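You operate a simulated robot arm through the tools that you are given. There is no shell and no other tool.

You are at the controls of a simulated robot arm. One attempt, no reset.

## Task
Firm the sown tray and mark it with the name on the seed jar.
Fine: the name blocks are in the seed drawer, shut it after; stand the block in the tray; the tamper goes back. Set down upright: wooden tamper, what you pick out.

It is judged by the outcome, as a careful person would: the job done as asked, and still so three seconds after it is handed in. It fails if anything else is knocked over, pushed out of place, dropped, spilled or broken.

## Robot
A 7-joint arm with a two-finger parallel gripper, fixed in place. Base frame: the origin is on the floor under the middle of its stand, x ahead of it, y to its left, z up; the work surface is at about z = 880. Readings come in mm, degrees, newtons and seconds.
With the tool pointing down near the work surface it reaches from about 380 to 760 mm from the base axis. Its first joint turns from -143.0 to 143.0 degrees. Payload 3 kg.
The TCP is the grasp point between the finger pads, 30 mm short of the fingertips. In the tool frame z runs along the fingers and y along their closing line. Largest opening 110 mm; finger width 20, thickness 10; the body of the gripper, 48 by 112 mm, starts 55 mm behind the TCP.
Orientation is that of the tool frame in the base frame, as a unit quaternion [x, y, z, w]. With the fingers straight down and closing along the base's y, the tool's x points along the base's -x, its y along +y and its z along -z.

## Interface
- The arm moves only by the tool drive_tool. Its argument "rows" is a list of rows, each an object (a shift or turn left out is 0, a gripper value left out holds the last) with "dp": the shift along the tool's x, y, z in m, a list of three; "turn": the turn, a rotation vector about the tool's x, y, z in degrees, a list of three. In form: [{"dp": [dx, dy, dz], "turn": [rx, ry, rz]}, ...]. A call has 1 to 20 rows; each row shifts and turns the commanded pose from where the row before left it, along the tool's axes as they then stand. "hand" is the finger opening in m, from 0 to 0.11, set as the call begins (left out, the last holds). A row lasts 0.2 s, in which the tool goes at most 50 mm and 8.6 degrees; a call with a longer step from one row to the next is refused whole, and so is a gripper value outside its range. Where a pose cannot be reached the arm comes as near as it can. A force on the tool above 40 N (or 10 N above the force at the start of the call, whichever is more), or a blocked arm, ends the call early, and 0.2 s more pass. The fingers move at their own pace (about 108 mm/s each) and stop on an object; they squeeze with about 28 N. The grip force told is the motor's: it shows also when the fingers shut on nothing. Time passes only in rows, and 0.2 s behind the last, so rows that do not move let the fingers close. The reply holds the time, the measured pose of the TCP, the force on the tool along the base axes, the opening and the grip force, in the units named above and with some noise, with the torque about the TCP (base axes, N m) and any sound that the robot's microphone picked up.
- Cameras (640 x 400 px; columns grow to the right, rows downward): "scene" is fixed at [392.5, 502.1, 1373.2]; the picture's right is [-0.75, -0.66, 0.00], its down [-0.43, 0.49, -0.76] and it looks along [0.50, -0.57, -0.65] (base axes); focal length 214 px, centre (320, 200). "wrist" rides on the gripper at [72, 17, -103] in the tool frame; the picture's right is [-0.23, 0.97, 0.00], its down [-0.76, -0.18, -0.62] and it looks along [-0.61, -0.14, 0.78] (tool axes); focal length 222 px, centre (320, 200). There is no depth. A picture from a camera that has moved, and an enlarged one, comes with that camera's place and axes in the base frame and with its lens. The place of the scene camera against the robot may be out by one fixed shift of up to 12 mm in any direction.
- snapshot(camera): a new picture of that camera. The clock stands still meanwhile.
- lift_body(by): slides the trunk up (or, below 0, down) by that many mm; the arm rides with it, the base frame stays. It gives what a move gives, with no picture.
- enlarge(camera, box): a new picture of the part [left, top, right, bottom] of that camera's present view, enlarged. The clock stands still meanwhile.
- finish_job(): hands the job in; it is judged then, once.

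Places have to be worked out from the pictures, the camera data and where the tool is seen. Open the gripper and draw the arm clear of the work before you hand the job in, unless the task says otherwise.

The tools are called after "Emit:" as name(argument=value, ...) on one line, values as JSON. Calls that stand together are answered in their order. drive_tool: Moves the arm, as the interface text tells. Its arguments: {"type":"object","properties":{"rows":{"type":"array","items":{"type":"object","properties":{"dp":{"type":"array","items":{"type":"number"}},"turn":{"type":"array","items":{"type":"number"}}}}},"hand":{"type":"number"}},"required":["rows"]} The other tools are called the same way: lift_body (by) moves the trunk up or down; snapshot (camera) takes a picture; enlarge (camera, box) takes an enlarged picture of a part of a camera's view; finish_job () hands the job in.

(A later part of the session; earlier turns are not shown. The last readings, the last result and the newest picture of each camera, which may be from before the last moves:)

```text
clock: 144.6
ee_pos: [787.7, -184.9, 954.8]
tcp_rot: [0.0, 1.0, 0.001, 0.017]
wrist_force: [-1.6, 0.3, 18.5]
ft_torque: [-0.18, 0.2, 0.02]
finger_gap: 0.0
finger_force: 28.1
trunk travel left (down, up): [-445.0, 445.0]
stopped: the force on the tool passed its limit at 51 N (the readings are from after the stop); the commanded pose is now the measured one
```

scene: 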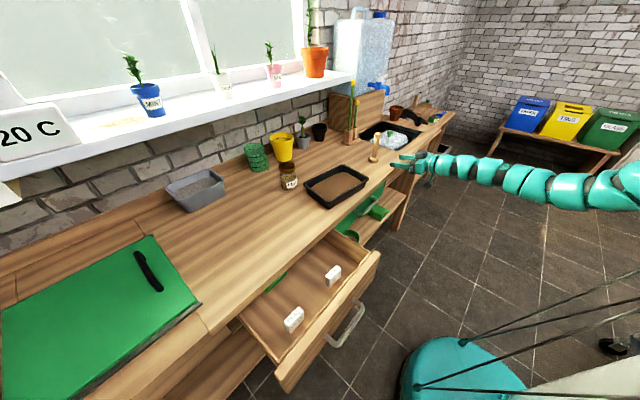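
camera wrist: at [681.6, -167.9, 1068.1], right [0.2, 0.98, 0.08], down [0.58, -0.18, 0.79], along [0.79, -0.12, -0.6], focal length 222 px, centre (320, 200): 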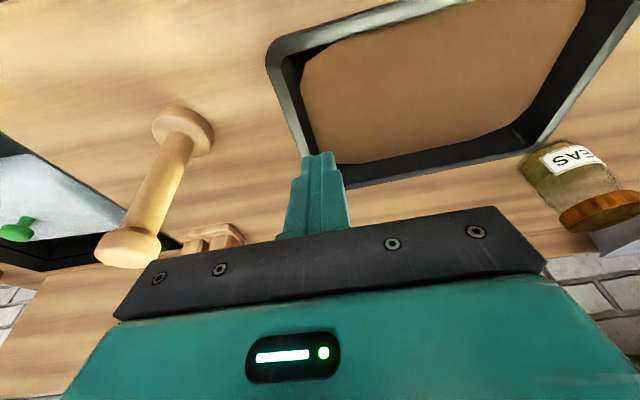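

The arm could not rise as far as commanded, so the trunk move brought the fingertips down onto the tray's −y rim. I raise the trunk at once to take the load off.

Emit:
lift_body(by=40)

Emit:
enlarge(camera="scene", box=[280, 110, 420, 220])

Emit:
snapshot(camera="wrist")

```text
clock: 145.4
ee_pos: [789.7, -185.5, 990.9]
tcp_rot: [0.0, 1.0, 0.001, 0.014]
wrist_force: [0.5, -0.6, 0.3]
ft_torque: [0.03, -0.03, 0.01]
finger_gap: 0.0
finger_force: 28.4
trunk travel left (down, up): [-485.0, 405.0]
```

```text
3.64 times, centred on (350, 165) of scene
camera zoom: at [392.5, 502.1, 1373.2], right [-0.75, -0.66, 0.0], down [-0.43, 0.49, -0.76], along [0.5, -0.57, -0.65], focal length 780 px, centre (211, 327)
```

zoom: 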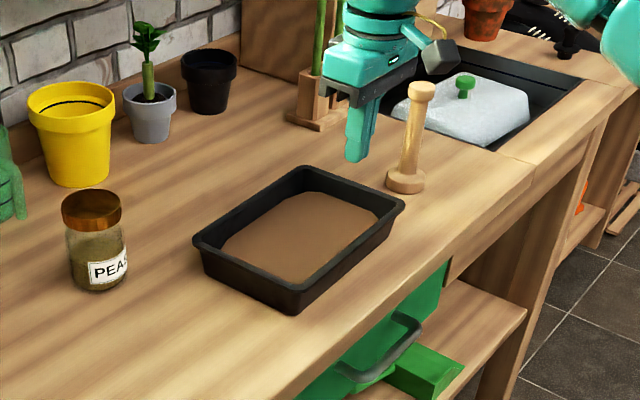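

```text
taken
camera wrist: at [714.0, -168.1, 1091.3], right [0.23, 0.97, 0.01], down [0.74, -0.18, 0.64], along [0.63, -0.14, -0.76], focal length 222 px, centre (320, 200)
```

wrist: 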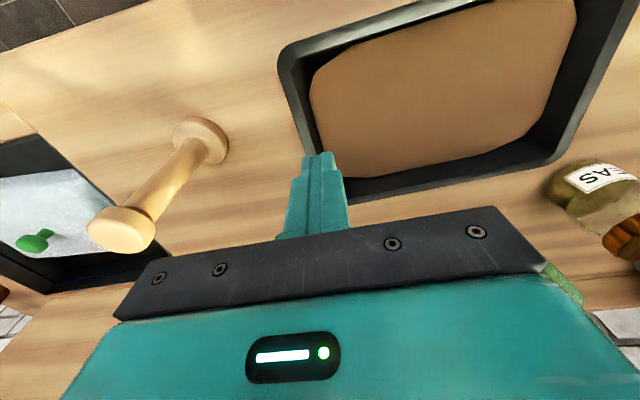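

The tray and soil are undisturbed. The arm's upward limit here is about TCP z 985 at this trunk height. I move at z≈981, well above the rim, across to the +y side at (735, 150).

Emit:
drive_tool(rows=[{"dp": [0, 0, 0.01]}, {"dp": [0.0033, 0.0417, 0]}, {"dp": [0.0033, 0.0417, 0]}, {"dp": [0.0033, 0.0417, 0]}, {"dp": [0.005, 0.04, 0]}, {"dp": [0.005, 0.04, 0]}, {"dp": [0.005, 0.04, 0]}])

```text
clock: 147.0
ee_pos: [753.6, 59.0, 967.0]
tcp_rot: [-0.002, 1.0, 0.002, 0.013]
wrist_force: [0.3, 0.7, -1.8]
ft_torque: [-0.09, -0.03, -0.02]
finger_gap: 0.0
finger_force: 28.3
out of reach, approached as far as the arm can: row 6, 7
trunk travel left (down, up): [-485.0, 405.0]
```

It reached (754, 59, 967), near full stretch. Here I rotate the tool 90° about the vertical so the fingers close along x, across the thin side of the blocks, with the camera toward −y.

Emit:
drive_tool(rows=[{"turn": [0, 0, -8.18]}, {"turn": [0, 0, -8.18]}, {"turn": [0, 0, -8.18]}, {"turn": [0, 0, -8.18]}, {"turn": [0, 0, -8.18]}, {"turn": [0, 0, -8.18]}, {"turn": [0, 0, -8.18]}, {"turn": [0, 0, -8.18]}, {"turn": [0, 0, -8.18]}, {"turn": [0, 0, -8.18]}, {"turn": [0, 0, -8.18]}])

Emit:
snapshot(camera="scene")

```text
clock: 149.4
ee_pos: [753.2, 52.8, 968.8]
tcp_rot: [0.707, -0.707, 0.009, -0.01]
wrist_force: [0.6, 0.4, 0.5]
ft_torque: [0.01, -0.01, 0.02]
finger_gap: 0.0
finger_force: 28.4
trunk travel left (down, up): [-485.0, 405.0]
```

```text
taken
```

scene: 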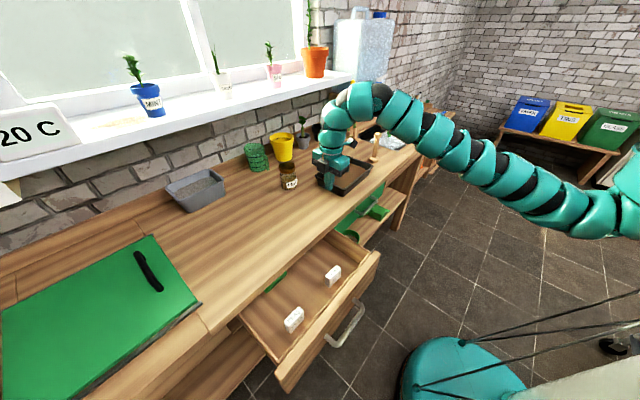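

Rotation done. I tilt the tool about 25° toward +y, which shortens the reach needed at the drawer.

Emit:
drive_tool(rows=[{"turn": [0, -8.3, 0]}, {"turn": [0, -8.3, 0]}, {"turn": [0, -8.3, 0]}])

```text
clock: 150.2
ee_pos: [753.1, 54.0, 969.4]
tcp_rot: [0.692, -0.688, -0.144, -0.163]
wrist_force: [1.2, -0.1, -0.4]
ft_torque: [0.0, 0.0, -0.03]
finger_gap: 0.0
finger_force: 28.4
trunk travel left (down, up): [-485.0, 405.0]
```

The tilt is right. I travel over the bench front toward the drawer with the fingers opened to 60 mm, and stop at about (640, 330, 940) to look.

Emit:
drive_tool(hand=0.06, rows=[{"dp": [-0.0308, 0.0061, 0.0175], "turn": [-1.42, 0, 0.67]}, {"dp": [-0.0308, 0.0061, 0.0175]}, {"dp": [-0.0308, 0.0061, 0.0175]}, {"dp": [-0.0259, 0.0151, 0.0153]}, {"dp": [-0.0259, 0.0151, 0.0153]}, {"dp": [-0.0259, 0.0151, 0.0153]}])

Emit:
snapshot(camera="wrist")

Emit:
snapshot(camera="scene")

```text
clock: 151.6
ee_pos: [691.8, 249.4, 950.3]
tcp_rot: [-0.69, 0.691, 0.152, 0.153]
wrist_force: [-0.5, -0.5, 0.7]
ft_torque: [-0.01, 0.03, -0.05]
finger_gap: 60.1
finger_force: 0.0
trunk travel left (down, up): [-485.0, 405.0]
```

```text
taken
camera wrist: at [673.7, 140.6, 1013.4], right [-0.97, 0.21, 0.09], down [0.18, 0.43, 0.89], along [0.14, 0.88, -0.45], focal length 222 px, centre (320, 200)
```

wrist: 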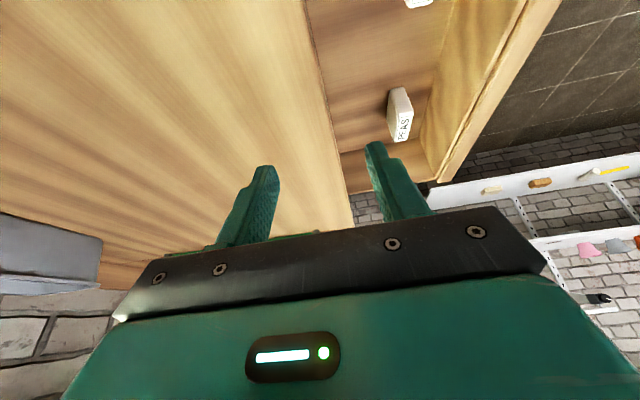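

```text
taken
```

scene: 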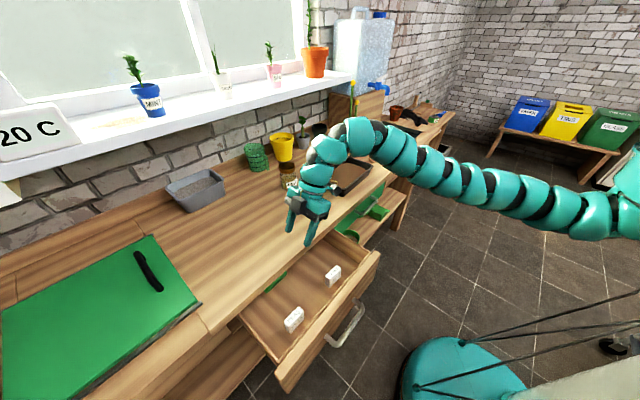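

The wrist camera sees the PEAS block in the drawer. I enlarge to place it.

Emit:
enlarge(camera="wrist", box=[330, 0, 490, 200])

Emit:
enlarge(camera="scene", box=[230, 230, 390, 390])

```text
2.00 times, centred on (410, 100) of wrist
camera zoom: at [673.7, 140.6, 1013.4], right [-0.97, 0.21, 0.09], down [0.18, 0.43, 0.89], along [0.14, 0.88, -0.45], focal length 444 px, centre (140, 400)
```

zoom: 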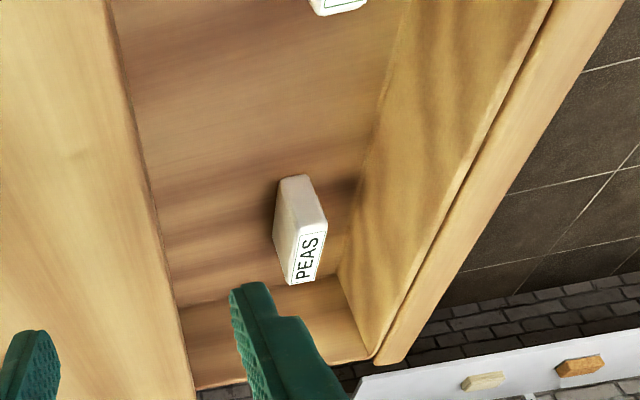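

```text
2.50 times, centred on (310, 310) of scene
camera zoom: at [392.5, 502.1, 1373.2], right [-0.75, -0.66, 0.0], down [-0.43, 0.49, -0.76], along [0.5, -0.57, -0.65], focal length 536 px, centre (345, -75)
```

zoom: 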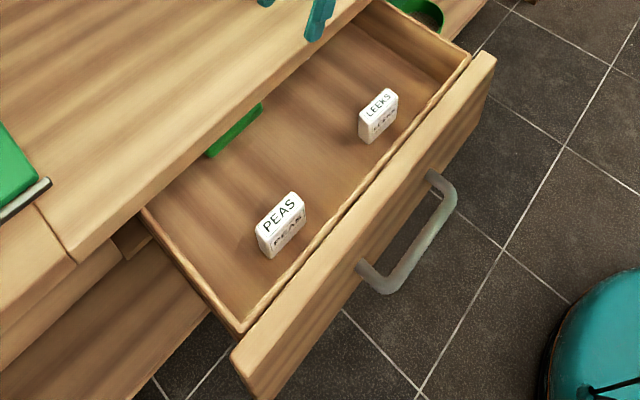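

Intersecting the two views, the block's top is at (590, 380, 808). It is about 18 × 52 × 44 mm on a floor at z≈764, and the drawer front's inner edge is near x 533. I move above it at z≈905 and reduce the tilt to 15°.

Emit:
drive_tool(rows=[{"dp": [-0.0334, 0.026, 0.0237]}, {"dp": [-0.0334, 0.026, 0.0237]}, {"dp": [-0.0146, 0.0248, 0.0233]}, {"dp": [-0.0146, 0.0248, 0.0233]}, {"turn": [0, 5, 0]}, {"turn": [0, 5, 0]}, {"dp": [0, 0, 0]}])

Emit:
snapshot(camera="wrist")

Emit:
enlarge(camera="scene", box=[230, 230, 390, 390])

```text
clock: 153.2
ee_pos: [588.1, 375.8, 906.4]
tcp_rot: [-0.7, 0.702, 0.091, 0.091]
wrist_force: [0.0, 1.1, -0.6]
ft_torque: [-0.02, -0.04, 0.03]
finger_gap: 60.1
finger_force: 0.1
trunk travel left (down, up): [-485.0, 405.0]
```

```text
taken
camera wrist: at [570.5, 279.7, 986.0], right [-0.97, 0.22, 0.06], down [0.18, 0.58, 0.8], along [0.14, 0.79, -0.6], focal length 222 px, centre (320, 200)
```

wrist: 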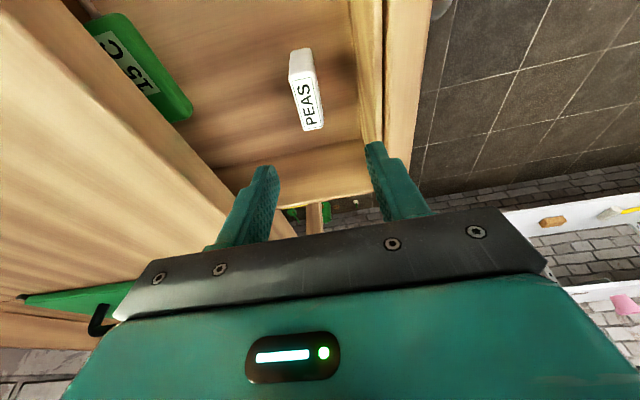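

```text
2.50 times, centred on (310, 310) of scene
camera zoom: at [392.5, 502.1, 1373.2], right [-0.75, -0.66, 0.0], down [-0.43, 0.49, -0.76], along [0.5, -0.57, -0.65], focal length 536 px, centre (345, -75)
```

zoom: 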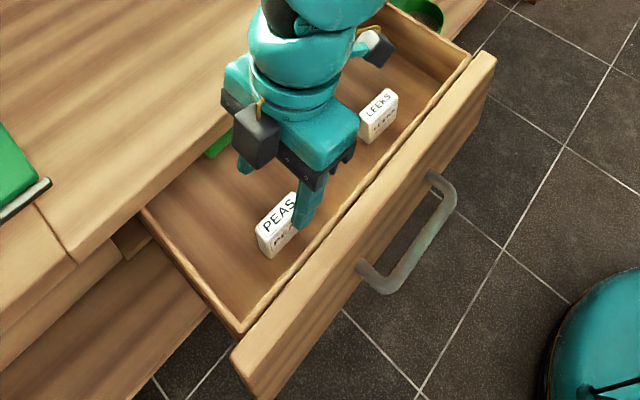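

Emit:
enlarge(camera="wrist", box=[240, 20, 400, 140])

```text
3.33 times, centred on (320, 80) of wrist
camera zoom: at [570.5, 279.7, 986.0], right [-0.97, 0.22, 0.06], down [0.18, 0.58, 0.8], along [0.14, 0.79, -0.6], focal length 740 px, centre (320, 600)
```

zoom: 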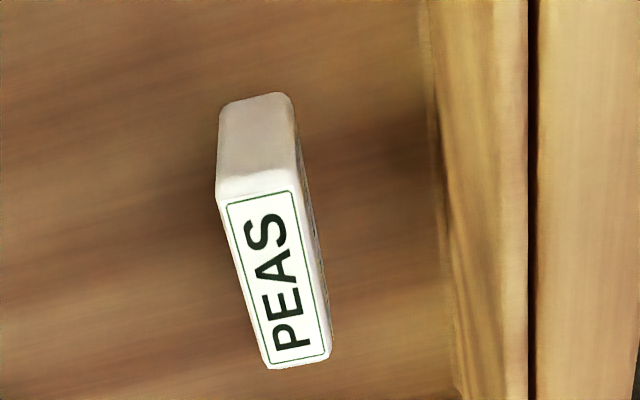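

The block's top centre is (592, 377) at z≈810, and its floor is at about 758. The gripper body must stay above the drawer front's top (z≈850), so I go down only to TCP z≈812 with x corrected to 592. First part:

Emit:
drive_tool(rows=[{"dp": [0.0065, -0.001, 0.0227]}, {"dp": [0.0065, -0.001, 0.0227]}, {"dp": [0.0065, -0.001, 0.0227]}])

Emit:
snapshot(camera="wrist")

Emit:
enlarge(camera="scene", box=[250, 260, 350, 360])

```text
clock: 154.0
ee_pos: [589.6, 375.9, 835.4]
tcp_rot: [0.701, -0.701, -0.093, -0.093]
wrist_force: [0.1, -0.5, 0.3]
ft_torque: [-0.02, -0.04, 0.01]
finger_gap: 59.8
finger_force: 0.0
trunk travel left (down, up): [-485.0, 405.0]
```

```text
taken
camera wrist: at [573.1, 279.5, 915.3], right [-0.97, 0.22, 0.06], down [0.18, 0.57, 0.8], along [0.14, 0.79, -0.6], focal length 222 px, centre (320, 200)
```

wrist: 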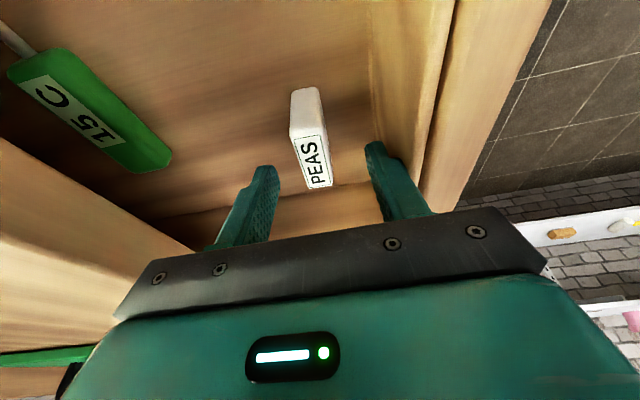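

```text
4.00 times, centred on (300, 310) of scene
camera zoom: at [392.5, 502.1, 1373.2], right [-0.75, -0.66, 0.0], down [-0.43, 0.49, -0.76], along [0.5, -0.57, -0.65], focal length 858 px, centre (400, -240)
```

zoom: 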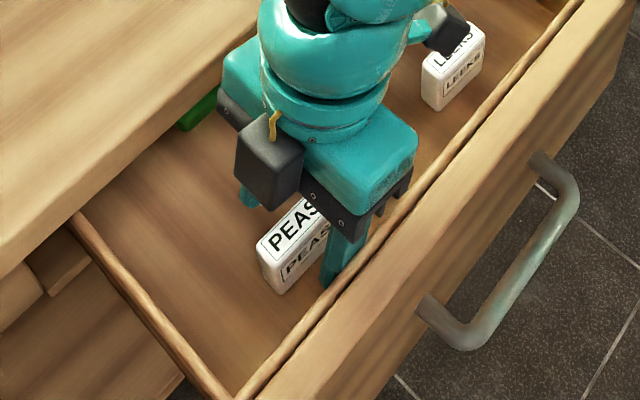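

The block sits centred between the fingers. I go down the last 23 mm in two steps.

Emit:
drive_tool(rows=[{"dp": [0.0034, -0.001, 0.011]}, {"dp": [0.0034, -0.001, 0.011]}, {"dp": [0, 0, 0]}])

Emit:
snapshot(camera="wrist")

Emit:
enlarge(camera="scene", box=[250, 260, 350, 360])

```text
clock: 154.8
ee_pos: [592.5, 374.7, 812.7]
tcp_rot: [0.701, -0.701, -0.092, -0.093]
wrist_force: [-0.2, 0.2, -0.2]
ft_torque: [-0.03, 0.01, 0.01]
finger_gap: 60.1
finger_force: 0.0
trunk travel left (down, up): [-485.0, 405.0]
```

```text
taken
camera wrist: at [576.5, 277.7, 892.7], right [-0.97, 0.22, 0.06], down [0.18, 0.57, 0.8], along [0.14, 0.79, -0.6], focal length 222 px, centre (320, 200)
```

wrist: 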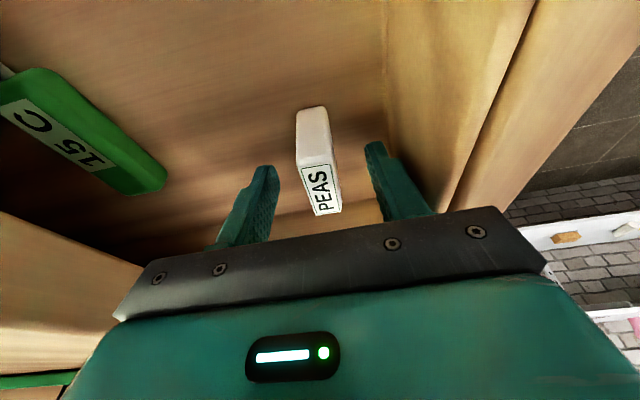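

```text
4.00 times, centred on (300, 310) of scene
camera zoom: at [392.5, 502.1, 1373.2], right [-0.75, -0.66, 0.0], down [-0.43, 0.49, -0.76], along [0.5, -0.57, -0.65], focal length 858 px, centre (400, -240)
```

zoom: 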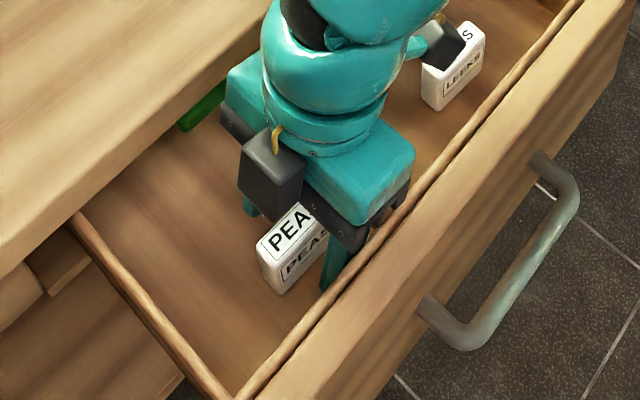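

Aligned. I close the fingers on the block.

Emit:
drive_tool(hand=0.0, rows=[{"dp": [0, 0, 0]}, {"dp": [0, 0, 0]}, {"dp": [0, 0, 0]}])

Emit:
snapshot(camera="wrist")

Emit:
enlarge(camera="scene", box=[250, 260, 350, 360])

```text
clock: 155.6
ee_pos: [594.0, 373.9, 813.1]
tcp_rot: [0.701, -0.701, -0.092, -0.093]
wrist_force: [0.5, 0.2, -0.7]
ft_torque: [0.0, 0.02, 0.02]
finger_gap: 19.3
finger_force: 27.7
trunk travel left (down, up): [-485.0, 405.0]
```

```text
taken
camera wrist: at [576.4, 277.8, 892.8], right [-0.97, 0.22, 0.06], down [0.18, 0.57, 0.8], along [0.14, 0.79, -0.6], focal length 222 px, centre (320, 200)
```

wrist: 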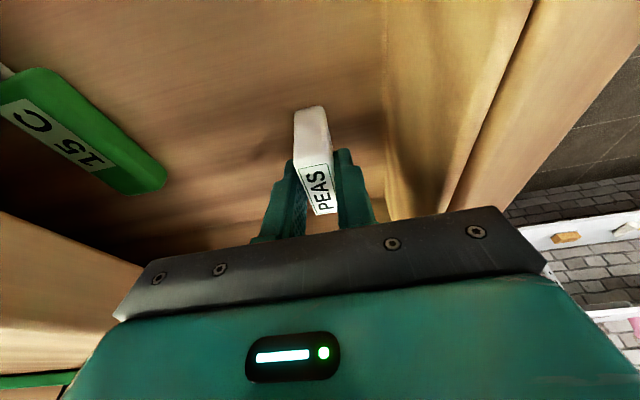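

```text
4.00 times, centred on (300, 310) of scene
camera zoom: at [392.5, 502.1, 1373.2], right [-0.75, -0.66, 0.0], down [-0.43, 0.49, -0.76], along [0.5, -0.57, -0.65], focal length 858 px, centre (400, -240)
```

zoom: 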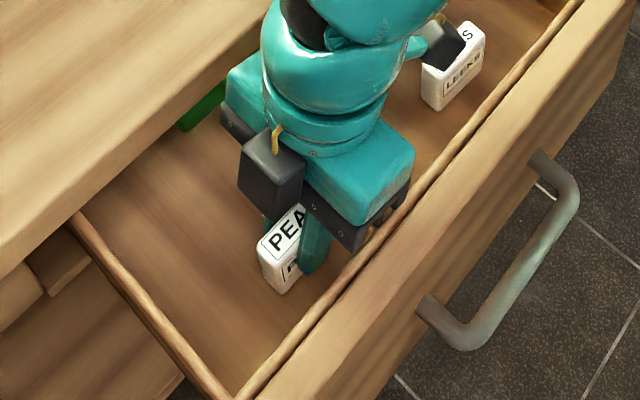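

Held at a 19.3 mm gap. I lift straight up to z≈940.

Emit:
drive_tool(rows=[{"dp": [-0.0026, 0, -0.0097]}, {"dp": [-0.0052, 0, -0.0193]}, {"dp": [-0.0075, 0, -0.0282]}, {"dp": [-0.0075, 0, -0.0282]}, {"dp": [-0.0075, 0, -0.0282]}])

Emit:
snapshot(camera="wrist")

Emit:
enlarge(camera="scene", box=[230, 200, 390, 360])

```text
clock: 156.8
ee_pos: [593.6, 375.6, 929.7]
tcp_rot: [-0.7, 0.702, 0.091, 0.093]
wrist_force: [-0.5, -0.1, -0.2]
ft_torque: [0.02, -0.01, 0.01]
finger_gap: 18.9
finger_force: 28.3
trunk travel left (down, up): [-485.0, 405.0]
```

```text
taken
camera wrist: at [575.9, 278.1, 1011.1], right [-0.97, 0.22, 0.06], down [0.18, 0.58, 0.8], along [0.14, 0.79, -0.6], focal length 222 px, centre (320, 200)
```

wrist: 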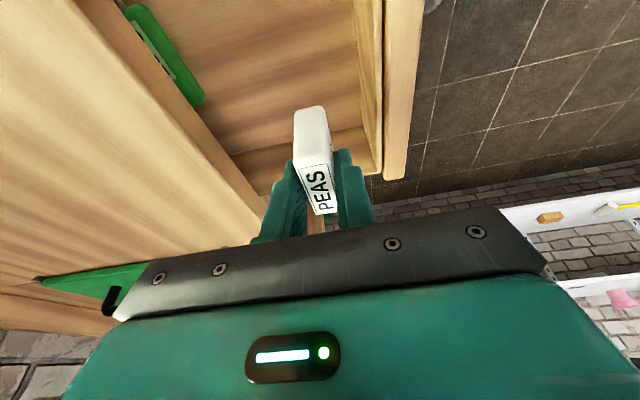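

```text
2.50 times, centred on (310, 280) of scene
camera zoom: at [392.5, 502.1, 1373.2], right [-0.75, -0.66, 0.0], down [-0.43, 0.49, -0.76], along [0.5, -0.57, -0.65], focal length 536 px, centre (345, 0)
```

zoom: 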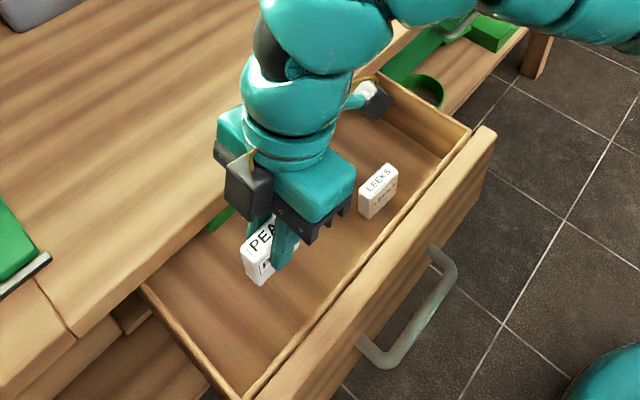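

The block is up and the drawer holds only the others. I raise the trunk 80 mm so the block clears the bench and later the tray rim.

Emit:
lift_body(by=80)

```text
clock: 158.0
ee_pos: [593.5, 373.8, 1009.9]
tcp_rot: [-0.7, 0.702, 0.091, 0.092]
wrist_force: [0.0, 0.2, 0.0]
ft_torque: [0.04, 0.0, 0.02]
finger_gap: 19.1
finger_force: 28.4
trunk travel left (down, up): [-565.0, 325.0]
```

Clear at z=1010. I travel back along the arc over the bench front in two stages.

Emit:
drive_tool(rows=[{"dp": [0.022, -0.0192, -0.0058]}, {"dp": [0.022, -0.0192, -0.0058]}, {"dp": [0.0386, -0.024, -0.0102]}, {"dp": [0.0386, -0.024, -0.0102]}, {"dp": [0.029, -0.014, -0.0077]}, {"dp": [0.029, -0.014, -0.0077]}, {"dp": [0.029, -0.014, -0.0077]}])

```text
clock: 159.6
ee_pos: [721.4, 156.7, 1008.2]
tcp_rot: [-0.701, 0.701, 0.092, 0.093]
wrist_force: [0.4, 0.1, -0.4]
ft_torque: [0.05, 0.0, 0.0]
finger_gap: 19.0
finger_force: 28.3
trunk travel left (down, up): [-565.0, 325.0]
```

Emit:
drive_tool(rows=[{"dp": [0.0322, -0.01, -0.0085]}, {"dp": [0.0322, -0.01, -0.0085]}, {"dp": [0.0322, -0.01, -0.0085]}, {"dp": [0.0322, -0.0067, -0.0085]}, {"dp": [0.0322, -0.0067, -0.0085]}, {"dp": [0.0322, -0.0067, -0.0085]}, {"dp": [0.0232, 0, -0.0061]}, {"dp": [0.0232, 0, -0.0061]}])

Emit:
snapshot(camera="wrist")

Emit:
enlarge(camera="scene", box=[280, 110, 420, 220])

```text
clock: 161.4
ee_pos: [769.8, -89.4, 1009.8]
tcp_rot: [-0.7, 0.702, 0.091, 0.093]
wrist_force: [0.0, 0.6, -0.1]
ft_torque: [-0.01, 0.02, 0.02]
finger_gap: 19.3
finger_force: 27.8
trunk travel left (down, up): [-565.0, 325.0]
```

```text
taken
camera wrist: at [753.4, -185.6, 1089.0], right [-0.97, 0.22, 0.06], down [0.18, 0.57, 0.8], along [0.14, 0.79, -0.6], focal length 222 px, centre (320, 200)
```

wrist: 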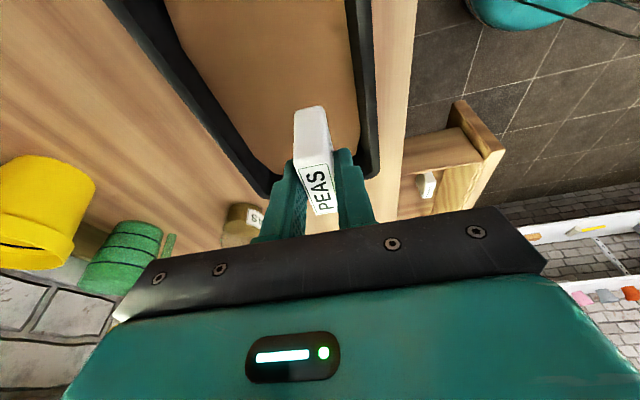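

```text
3.64 times, centred on (350, 165) of scene
camera zoom: at [392.5, 502.1, 1373.2], right [-0.75, -0.66, 0.0], down [-0.43, 0.49, -0.76], along [0.5, -0.57, -0.65], focal length 780 px, centre (211, 327)
```

zoom: 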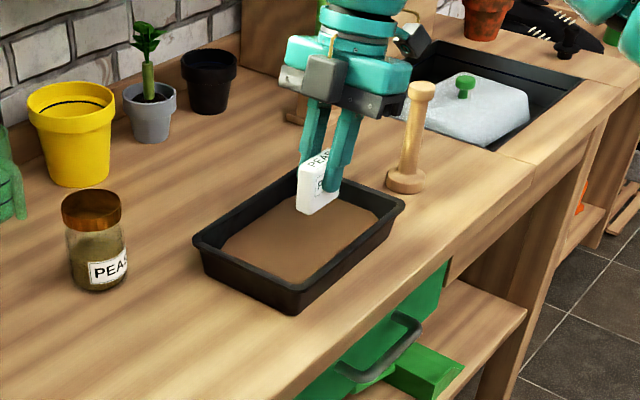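

The PEAS block hangs over the tray. I shift 10 mm toward the tray's centre line and lower to z≈975.

Emit:
drive_tool(rows=[{"dp": [0, -0.01, 0]}, {"dp": [0.0045, 0, 0.0169]}, {"dp": [0.0045, 0, 0.0169]}, {"dp": [0, 0, 0]}])

Emit:
enlarge(camera="scene", box=[300, 120, 400, 200])

```text
clock: 162.4
ee_pos: [781.3, -88.0, 973.8]
tcp_rot: [-0.701, 0.701, 0.091, 0.093]
wrist_force: [0.0, 0.5, 0.4]
ft_torque: [0.02, -0.04, 0.02]
finger_gap: 19.1
finger_force: 27.6
trunk travel left (down, up): [-565.0, 325.0]
```

```text
5.00 times, centred on (350, 160) of scene
camera zoom: at [392.5, 502.1, 1373.2], right [-0.75, -0.66, 0.0], down [-0.43, 0.49, -0.76], along [0.5, -0.57, -0.65], focal length 1072 px, centre (170, 400)
```

zoom: 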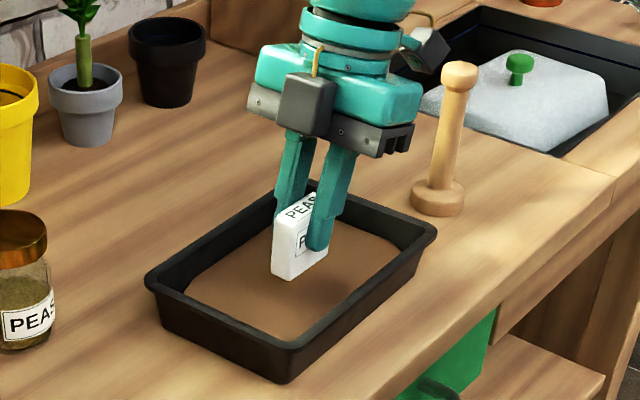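

The block is inside the tray above the soil and upright. I lower in small steps until it touches.

Emit:
drive_tool(rows=[{"dp": [0.0015, 0, 0.0058]}, {"dp": [0, 0, 0]}])

Emit:
drive_tool(rows=[{"dp": [0.0013, 0, 0.0048]}, {"dp": [0, 0, 0]}])

Emit:
drive_tool(rows=[{"dp": [0.0008, 0, 0.0029]}, {"dp": [0, 0, 0]}])

```text
clock: 163.0
ee_pos: [779.9, -89.7, 968.5]
tcp_rot: [-0.7, 0.702, 0.091, 0.093]
wrist_force: [0.4, -0.5, -0.8]
ft_torque: [-0.02, -0.01, 0.0]
finger_gap: 19.3
finger_force: 28.1
trunk travel left (down, up): [-565.0, 325.0]
```

```text
clock: 163.6
ee_pos: [780.9, -90.3, 962.8]
tcp_rot: [-0.701, 0.701, 0.091, 0.092]
wrist_force: [0.3, 0.7, -0.7]
ft_torque: [-0.03, 0.01, 0.01]
finger_gap: 19.5
finger_force: 27.7
trunk travel left (down, up): [-565.0, 325.0]
```

```text
clock: 164.2
ee_pos: [781.3, -88.9, 959.7]
tcp_rot: [0.701, -0.701, -0.091, -0.093]
wrist_force: [-0.3, -0.6, -0.6]
ft_torque: [0.02, 0.0, -0.02]
finger_gap: 18.9
finger_force: 28.0
trunk travel left (down, up): [-565.0, 325.0]
```

Emit:
drive_tool(rows=[{"dp": [0.0008, 0, 0.0029]}, {"dp": [0, 0, 0]}])

Emit:
drive_tool(rows=[{"dp": [0.0008, 0, 0.0029]}, {"dp": [0, 0, 0]}])

Emit:
enlarge(camera="scene", box=[315, 130, 385, 190])

```text
clock: 164.8
ee_pos: [781.2, -89.8, 957.4]
tcp_rot: [-0.7, 0.702, 0.091, 0.092]
wrist_force: [0.2, 0.2, -0.7]
ft_torque: [-0.02, 0.03, -0.01]
finger_gap: 18.9
finger_force: 28.1
trunk travel left (down, up): [-565.0, 325.0]
```

```text
clock: 165.4
ee_pos: [781.4, -89.5, 953.0]
tcp_rot: [-0.7, 0.702, 0.091, 0.093]
wrist_force: [-0.4, 1.2, -0.3]
ft_torque: [0.0, 0.04, 0.02]
finger_gap: 19.1
finger_force: 28.2
trunk travel left (down, up): [-565.0, 325.0]
```

```text
6.67 times, centred on (350, 160) of scene
camera zoom: at [392.5, 502.1, 1373.2], right [-0.75, -0.66, 0.0], down [-0.43, 0.49, -0.76], along [0.5, -0.57, -0.65], focal length 1430 px, centre (120, 467)
```

zoom: 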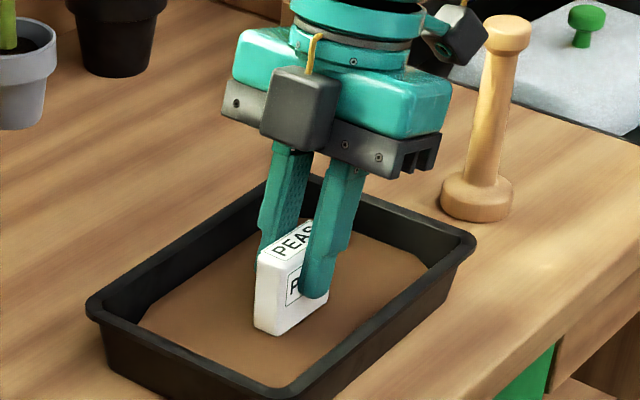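

Still no contact at 953, so I continue.

Emit:
drive_tool(rows=[{"dp": [0.0008, 0, 0.0029]}, {"dp": [0, 0, 0]}])

Emit:
drive_tool(rows=[{"dp": [0.0005, 0, 0.0019]}, {"dp": [0, 0, 0]}])

Emit:
drive_tool(rows=[{"dp": [0.0005, 0, 0.0019]}, {"dp": [0, 0, 0]}])

```text
clock: 166.0
ee_pos: [781.4, -89.8, 952.1]
tcp_rot: [-0.701, 0.702, 0.091, 0.093]
wrist_force: [0.3, -0.3, -0.4]
ft_torque: [-0.01, -0.01, 0.0]
finger_gap: 19.1
finger_force: 27.9
trunk travel left (down, up): [-565.0, 325.0]
```

```text
clock: 166.6
ee_pos: [780.3, -89.4, 948.9]
tcp_rot: [-0.7, 0.702, 0.09, 0.092]
wrist_force: [-0.2, -0.5, -0.8]
ft_torque: [0.03, 0.01, 0.02]
finger_gap: 19.0
finger_force: 27.8
trunk travel left (down, up): [-565.0, 325.0]
```

```text
clock: 167.2
ee_pos: [780.7, -89.0, 947.1]
tcp_rot: [-0.701, 0.702, 0.09, 0.092]
wrist_force: [-0.7, -0.2, -0.6]
ft_torque: [-0.01, 0.02, -0.02]
finger_gap: 19.1
finger_force: 27.8
trunk travel left (down, up): [-565.0, 325.0]
```

Emit:
drive_tool(rows=[{"dp": [0.0005, 0, 0.0019]}, {"dp": [0, 0, 0]}])

Emit:
drive_tool(rows=[{"dp": [0.0005, 0, 0.0019]}, {"dp": [0, 0, 0]}])

Emit:
enlarge(camera="scene", box=[325, 145, 375, 190])

```text
clock: 167.8
ee_pos: [781.1, -88.7, 945.1]
tcp_rot: [-0.7, 0.702, 0.091, 0.093]
wrist_force: [-0.5, 0.0, 0.0]
ft_torque: [0.01, 0.03, -0.02]
finger_gap: 19.1
finger_force: 28.2
trunk travel left (down, up): [-565.0, 325.0]
```

```text
clock: 168.4
ee_pos: [780.9, -88.5, 943.0]
tcp_rot: [-0.7, 0.702, 0.091, 0.093]
wrist_force: [-0.4, -0.3, -0.4]
ft_torque: [-0.03, -0.06, -0.01]
finger_gap: 19.2
finger_force: 28.0
trunk travel left (down, up): [-565.0, 325.0]
```

```text
8.89 times, centred on (350, 168) of scene
camera zoom: at [392.5, 502.1, 1373.2], right [-0.75, -0.66, 0.0], down [-0.43, 0.49, -0.76], along [0.5, -0.57, -0.65], focal length 1906 px, centre (53, 489)
```

zoom: 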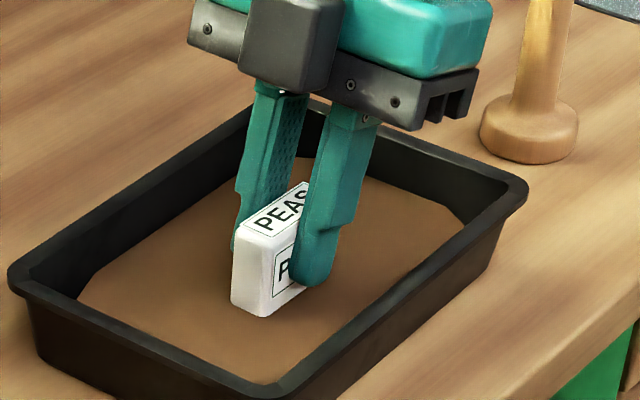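

Emit:
drive_tool(rows=[{"dp": [0.0005, 0, 0.0019]}, {"dp": [0, 0, 0]}])

Emit:
drive_tool(rows=[{"dp": [0.0005, 0, 0.0019]}, {"dp": [0, 0, 0]}])

Emit:
drive_tool(rows=[{"dp": [0.0005, 0, 0.0019]}, {"dp": [0, 0, 0]}])

```text
clock: 169.0
ee_pos: [781.7, -88.0, 940.4]
tcp_rot: [-0.7, 0.703, 0.091, 0.093]
wrist_force: [0.0, -0.6, -0.1]
ft_torque: [-0.02, 0.0, -0.05]
finger_gap: 19.1
finger_force: 27.7
trunk travel left (down, up): [-565.0, 325.0]
```

```text
clock: 169.6
ee_pos: [781.5, -88.2, 939.5]
tcp_rot: [-0.701, 0.701, 0.091, 0.092]
wrist_force: [-0.2, 0.6, -0.4]
ft_torque: [0.0, 0.0, 0.01]
finger_gap: 18.8
finger_force: 28.3
trunk travel left (down, up): [-565.0, 325.0]
```

```text
clock: 170.2
ee_pos: [782.4, -87.5, 937.7]
tcp_rot: [-0.7, 0.702, 0.091, 0.093]
wrist_force: [0.3, 0.0, -0.6]
ft_torque: [-0.02, -0.02, -0.01]
finger_gap: 18.9
finger_force: 28.0
trunk travel left (down, up): [-565.0, 325.0]
```

Emit:
enlarge(camera="scene", box=[325, 145, 375, 190])

Emit:
snapshot(camera="wrist")

```text
8.89 times, centred on (350, 168) of scene
camera zoom: at [392.5, 502.1, 1373.2], right [-0.75, -0.66, 0.0], down [-0.43, 0.49, -0.76], along [0.5, -0.57, -0.65], focal length 1906 px, centre (53, 489)
```

zoom: 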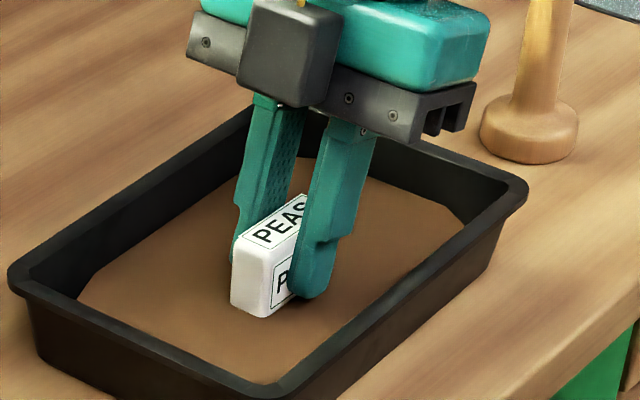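

```text
taken
camera wrist: at [764.5, -185.0, 1017.4], right [-0.97, 0.22, 0.06], down [0.18, 0.57, 0.8], along [0.14, 0.79, -0.6], focal length 222 px, centre (320, 200)
```

wrist: 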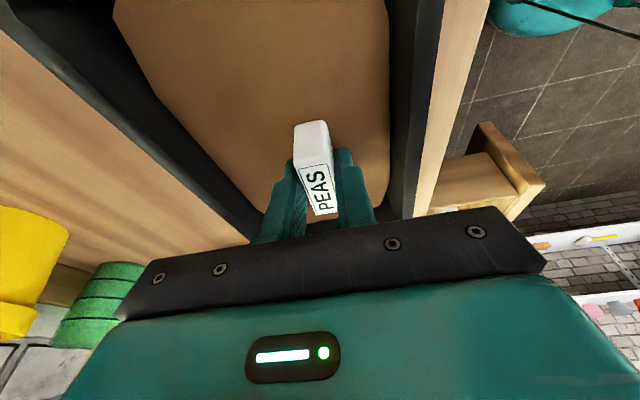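

The block moves with the fingers while its foot stays at the soil line, so it's settling into the soft soil. I lower further until it meets firm support.

Emit:
drive_tool(rows=[{"dp": [0.0005, 0, 0.0019]}, {"dp": [0, 0, 0]}])

Emit:
drive_tool(rows=[{"dp": [0.0005, 0, 0.0019]}, {"dp": [0, 0, 0]}])

```text
clock: 170.8
ee_pos: [781.4, -88.4, 935.6]
tcp_rot: [-0.701, 0.701, 0.09, 0.093]
wrist_force: [0.0, 0.6, -0.9]
ft_torque: [0.0, -0.01, 0.02]
finger_gap: 19.2
finger_force: 28.2
trunk travel left (down, up): [-565.0, 325.0]
```

```text
clock: 171.4
ee_pos: [780.8, -89.1, 935.7]
tcp_rot: [-0.701, 0.701, 0.091, 0.094]
wrist_force: [0.7, -0.7, 6.1]
ft_torque: [0.06, -0.03, -0.02]
finger_gap: 18.8
finger_force: 28.0
trunk travel left (down, up): [-565.0, 325.0]
```

Firm contact at 6 N. I open the fingers a little to 44 mm and check that the block stands.

Emit:
drive_tool(hand=0.044, rows=[{"dp": [0, 0, 0]}, {"dp": [0, 0, 0]}, {"dp": [0, 0, 0]}])

Emit:
enlarge(camera="scene", box=[325, 145, 375, 190])

Emit:
snapshot(camera="wrist")

```text
clock: 172.2
ee_pos: [781.2, -88.0, 934.2]
tcp_rot: [-0.701, 0.702, 0.091, 0.093]
wrist_force: [0.5, -0.6, 0.5]
ft_torque: [0.02, 0.03, 0.0]
finger_gap: 43.8
finger_force: 0.1
trunk travel left (down, up): [-565.0, 325.0]
```

```text
8.89 times, centred on (350, 168) of scene
camera zoom: at [392.5, 502.1, 1373.2], right [-0.75, -0.66, 0.0], down [-0.43, 0.49, -0.76], along [0.5, -0.57, -0.65], focal length 1906 px, centre (53, 489)
```

zoom: 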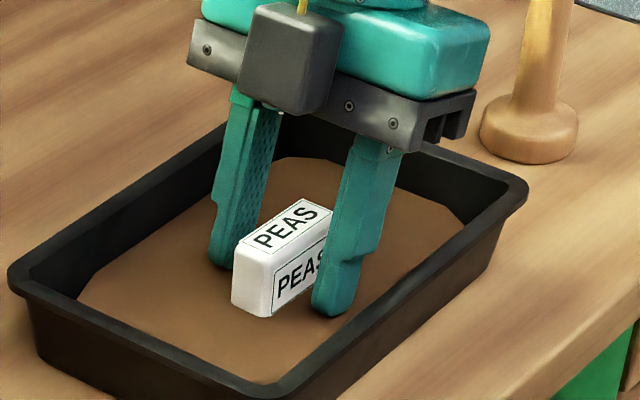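

```text
taken
camera wrist: at [764.1, -185.4, 1014.0], right [-0.97, 0.22, 0.06], down [0.18, 0.57, 0.8], along [0.14, 0.79, -0.6], focal length 222 px, centre (320, 200)
```

wrist: 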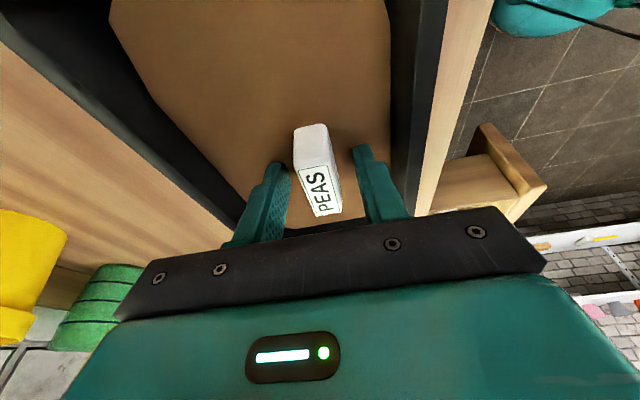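

PEAS stands upright and square in the tray. I withdraw upward along the tool axis.

Emit:
drive_tool(rows=[{"dp": [0, 0, -0.015]}, {"dp": [0, 0, -0.025]}, {"dp": [0, 0, -0.03]}])

Emit:
enlarge(camera="scene", box=[290, 120, 400, 210])

```text
clock: 173.0
ee_pos: [780.4, -106.4, 1001.7]
tcp_rot: [-0.701, 0.702, 0.092, 0.092]
wrist_force: [0.5, 0.3, 0.3]
ft_torque: [-0.01, -0.03, -0.02]
finger_gap: 44.4
finger_force: 0.0
trunk travel left (down, up): [-565.0, 325.0]
```

```text
4.44 times, centred on (345, 165) of scene
camera zoom: at [392.5, 502.1, 1373.2], right [-0.75, -0.66, 0.0], down [-0.43, 0.49, -0.76], along [0.5, -0.57, -0.65], focal length 953 px, centre (209, 356)
```

zoom: 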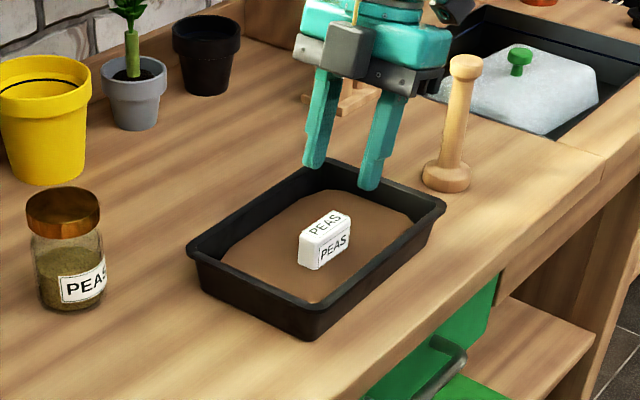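

The block is standing well, and the tray sits within a few millimetres of its first position. Now for shutting the drawer: I straighten the tool to vertical and move to a lane at y≈−150, clear of the block.

Emit:
drive_tool(hand=0.0, rows=[{"turn": [0, 7.6, 0]}, {"turn": [0, 7.6, 0]}, {"dp": [0.022, 0.0075, 0]}, {"dp": [0.022, 0.0075, 0]}])

```text
clock: 174.0
ee_pos: [766.9, -151.5, 1002.0]
tcp_rot: [-0.707, 0.707, -0.003, -0.001]
wrist_force: [0.3, 0.5, -0.3]
ft_torque: [-0.01, 0.0, 0.01]
finger_gap: 0.0
finger_force: 28.2
trunk travel left (down, up): [-565.0, 325.0]
```

Now the trunk up 100 mm and the arm back down by the same amount.

Emit:
lift_body(by=100)

Emit:
drive_tool(rows=[{"dp": [0, 0, 0.035]}, {"dp": [0, 0, 0.035]}, {"turn": [8, 0, 0]}, {"turn": [8, 0, 0]}])

```text
clock: 175.3
ee_pos: [767.0, -150.1, 1100.9]
tcp_rot: [-0.706, 0.708, -0.001, -0.001]
wrist_force: [0.5, 0.1, 0.3]
ft_torque: [0.03, 0.02, -0.04]
finger_gap: 0.0
finger_force: 27.8
trunk travel left (down, up): [-665.0, 225.0]
```

```text
clock: 176.3
ee_pos: [766.0, -148.8, 1033.8]
tcp_rot: [0.7, -0.7, 0.102, -0.098]
wrist_force: [0.9, 1.8, -2.7]
ft_torque: [-0.11, -0.04, -0.06]
finger_gap: 0.0
finger_force: 27.5
trunk travel left (down, up): [-665.0, 225.0]
```

Emit:
lift_body(by=100)

Emit:
drive_tool(rows=[{"dp": [0, 0.0112, 0.0384]}, {"dp": [0, 0.0112, 0.0384]}, {"dp": [0, 0.0056, 0.0192]}])

```text
clock: 177.6
ee_pos: [766.3, -150.9, 1131.8]
tcp_rot: [-0.7, 0.7, -0.099, 0.097]
wrist_force: [-0.2, -0.2, -0.1]
ft_torque: [0.0, 0.04, 0.0]
finger_gap: 0.0
finger_force: 27.7
trunk travel left (down, up): [-765.0, 125.0]
```

```text
clock: 178.4
ee_pos: [765.6, -151.6, 1030.6]
tcp_rot: [-0.7, 0.701, -0.101, 0.097]
wrist_force: [0.1, 0.4, 0.6]
ft_torque: [-0.01, 0.0, -0.01]
finger_gap: 0.1
finger_force: 28.3
trunk travel left (down, up): [-765.0, 125.0]
```

Emit:
lift_body(by=100)

Emit:
drive_tool(rows=[{"dp": [0, 0.0112, 0.0384]}, {"dp": [0, 0.0112, 0.0384]}, {"dp": [0, 0.0112, 0.0384]}, {"dp": [0, 0.0084, 0.0288]}])

```text
clock: 179.8
ee_pos: [764.9, -152.8, 1131.9]
tcp_rot: [-0.699, 0.701, -0.1, 0.098]
wrist_force: [1.1, 0.2, 0.1]
ft_torque: [0.01, 0.03, 0.03]
finger_gap: 0.0
finger_force: 28.3
trunk travel left (down, up): [-865.0, 25.0]
```

```text
clock: 180.8
ee_pos: [765.1, -152.2, 981.5]
tcp_rot: [-0.7, 0.701, -0.1, 0.098]
wrist_force: [0.1, -0.3, -0.6]
ft_torque: [-0.04, -0.02, 0.0]
finger_gap: 0.0
finger_force: 28.0
trunk travel left (down, up): [-865.0, 25.0]
```

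Trunk is nearly at the top. I tilt the tool toward +x so it comes to 15–18° below horizontal.

Emit:
drive_tool(rows=[{"turn": [8, 0, 0]}, {"turn": [8, 0, 0]}, {"turn": [8, 0, 0]}, {"turn": [8, 0, 0]}, {"turn": [8, 0, 0]}, {"turn": [8, 0, 0]}, {"turn": [8, 0, 0]}])

Emit:
enlarge(camera="scene", box=[290, 110, 430, 210])

```text
clock: 182.3
ee_pos: [783.5, -162.0, 977.2]
tcp_rot: [-0.604, 0.607, -0.384, 0.344]
wrist_force: [0.1, -0.8, 0.9]
ft_torque: [-0.01, 0.07, -0.03]
finger_gap: 0.2
finger_force: 27.9
out of reach, approached as far as the arm can: row 3, 4, 5, 6
trunk travel left (down, up): [-865.0, 25.0]
```

```text
4.00 times, centred on (360, 160) of scene
camera zoom: at [392.5, 502.1, 1373.2], right [-0.75, -0.66, 0.0], down [-0.43, 0.49, -0.76], along [0.5, -0.57, -0.65], focal length 858 px, centre (160, 360)
```

zoom: 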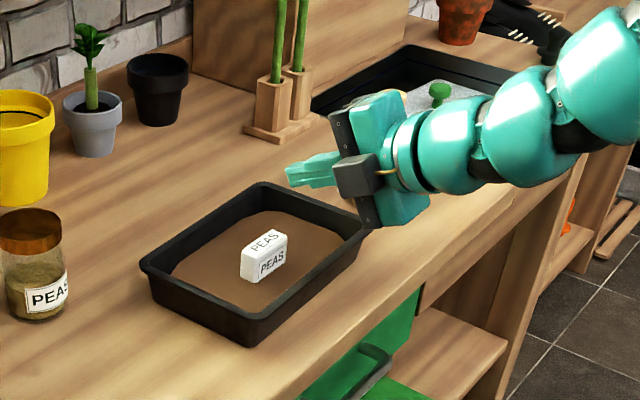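

It's at (783, −162, 977), 62° from vertical and clear of everything. I raise the trunk the last 23 mm and move to the lane at y≈−20, passing about 40 mm over the block.

Emit:
lift_body(by=23)

Emit:
drive_tool(rows=[{"dp": [-0.0472, -0.0012, -0.0024]}, {"dp": [-0.0472, -0.0012, -0.0024]}, {"dp": [-0.0472, -0.0012, -0.0024]}])

Emit:
enlarge(camera="scene", box=[290, 110, 430, 210])

```text
clock: 183.0
ee_pos: [784.3, -161.8, 999.4]
tcp_rot: [-0.605, 0.608, -0.385, 0.341]
wrist_force: [1.0, 0.0, 0.4]
ft_torque: [-0.02, 0.01, 0.03]
finger_gap: 0.1
finger_force: 28.5
trunk travel left (down, up): [-888.0, 2.0]
```

```text
clock: 183.8
ee_pos: [782.8, -20.1, 999.2]
tcp_rot: [-0.605, 0.608, -0.385, 0.342]
wrist_force: [-0.1, 0.6, 0.1]
ft_torque: [0.0, 0.02, 0.02]
finger_gap: 0.0
finger_force: 28.2
trunk travel left (down, up): [-888.0, 2.0]
```

```text
4.00 times, centred on (360, 160) of scene
camera zoom: at [392.5, 502.1, 1373.2], right [-0.75, -0.66, 0.0], down [-0.43, 0.49, -0.76], along [0.5, -0.57, -0.65], focal length 858 px, centre (160, 360)
```

zoom: 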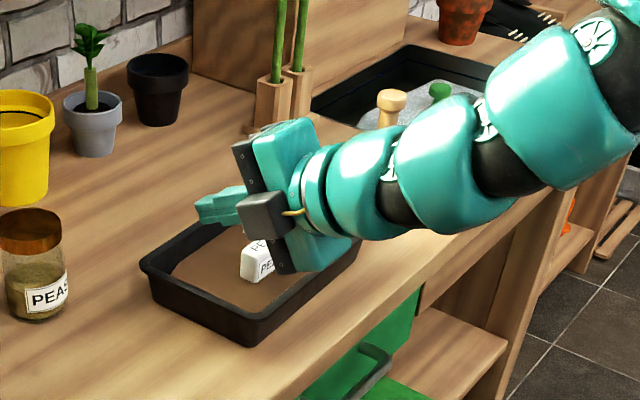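

Now I clean up the orientation, azimuth 0 and 15° below horizontal, and come back out over the near rim.

Emit:
drive_tool(rows=[{"turn": [6.4, -1.28, 0.95]}, {"turn": [6.4, -1.28, 0.95]}, {"dp": [0, 0.0288, -0.0262]}, {"dp": [0, 0.0167, -0.0214]}, {"dp": [0, 0.0167, -0.0214]}])

```text
clock: 185.0
ee_pos: [700.9, -19.5, 955.8]
tcp_rot: [-0.56, 0.564, -0.431, 0.428]
wrist_force: [-0.1, 0.4, 0.8]
ft_torque: [0.01, 0.01, -0.02]
finger_gap: 0.2
finger_force: 28.7
trunk travel left (down, up): [-888.0, 2.0]
```

Emit:
drive_tool(rows=[{"dp": [0, 0.0291, -0.0233]}, {"dp": [0, 0.0342, -0.0115]}, {"dp": [0, 0.0294, -0.0128]}])

Emit:
snapshot(camera="scene")

```text
clock: 185.8
ee_pos: [629.3, -19.2, 878.5]
tcp_rot: [-0.561, 0.564, -0.43, 0.428]
wrist_force: [0.4, -0.8, -0.1]
ft_torque: [-0.02, -0.03, 0.02]
finger_gap: 0.0
finger_force: 28.3
trunk travel left (down, up): [-888.0, 2.0]
```

```text
taken
```

scene: 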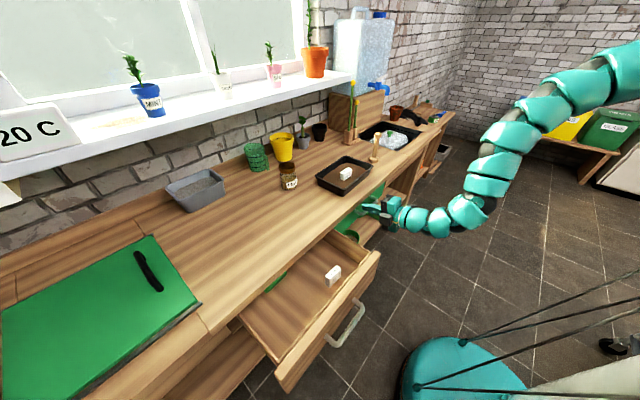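

Everything stands as it should. I go down in front of the bench to (560, −60, 790) and yaw +28° for the handle.

Emit:
drive_tool(rows=[{"dp": [0.0137, 0.0343, -0.0146]}, {"dp": [0.0137, 0.0343, -0.0146]}, {"dp": [0.0137, 0.0343, -0.0146]}, {"turn": [0, -6.76, -1.82]}, {"turn": [0, -6.76, -1.82]}, {"turn": [0, -6.76, -1.82]}, {"turn": [0, -6.76, -1.82]}])

```text
clock: 187.4
ee_pos: [562.5, -64.1, 792.9]
tcp_rot: [0.677, -0.416, 0.315, -0.52]
wrist_force: [-1.0, 6.8, -0.7]
ft_torque: [-0.17, -0.04, -0.48]
finger_gap: 0.2
finger_force: 28.0
trunk travel left (down, up): [-888.0, 2.0]
```

A 6.8 N sideways force shows. I wait one beat and look whether it's real contact.

Emit:
drive_tool(rows=[{"dp": [0, 0, 0]}])

Emit:
enlarge(camera="scene", box=[310, 130, 470, 270])

Emit:
snapshot(camera="wrist")

```text
clock: 187.8
ee_pos: [560.8, -61.1, 792.6]
tcp_rot: [0.68, -0.412, 0.313, -0.52]
wrist_force: [-0.5, -0.2, 0.8]
ft_torque: [0.01, 0.0, 0.0]
finger_gap: 0.1
finger_force: 28.2
trunk travel left (down, up): [-888.0, 2.0]
```

```text
2.86 times, centred on (390, 200) of scene
camera zoom: at [392.5, 502.1, 1373.2], right [-0.75, -0.66, 0.0], down [-0.43, 0.49, -0.76], along [0.5, -0.57, -0.65], focal length 613 px, centre (120, 200)
```

zoom: 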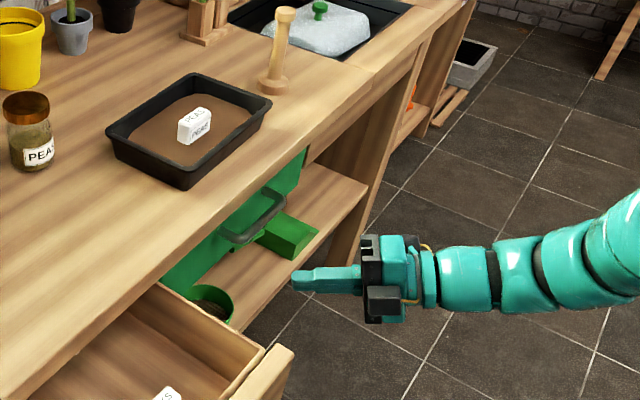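

```text
taken
camera wrist: at [502.3, -173.0, 802.5], right [-0.33, 0.08, -0.94], down [-0.84, 0.42, 0.34], along [0.42, 0.91, -0.07], focal length 222 px, centre (320, 200)
```

wrist: 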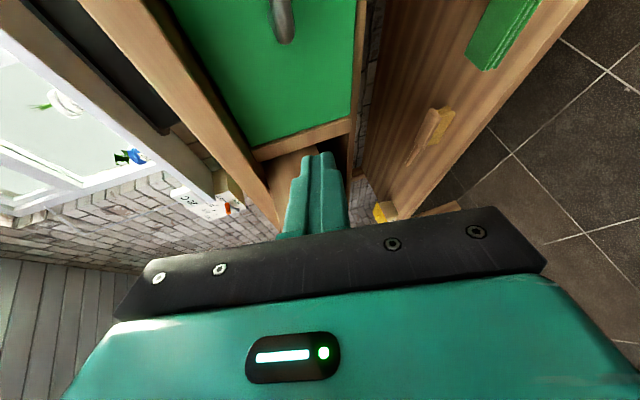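

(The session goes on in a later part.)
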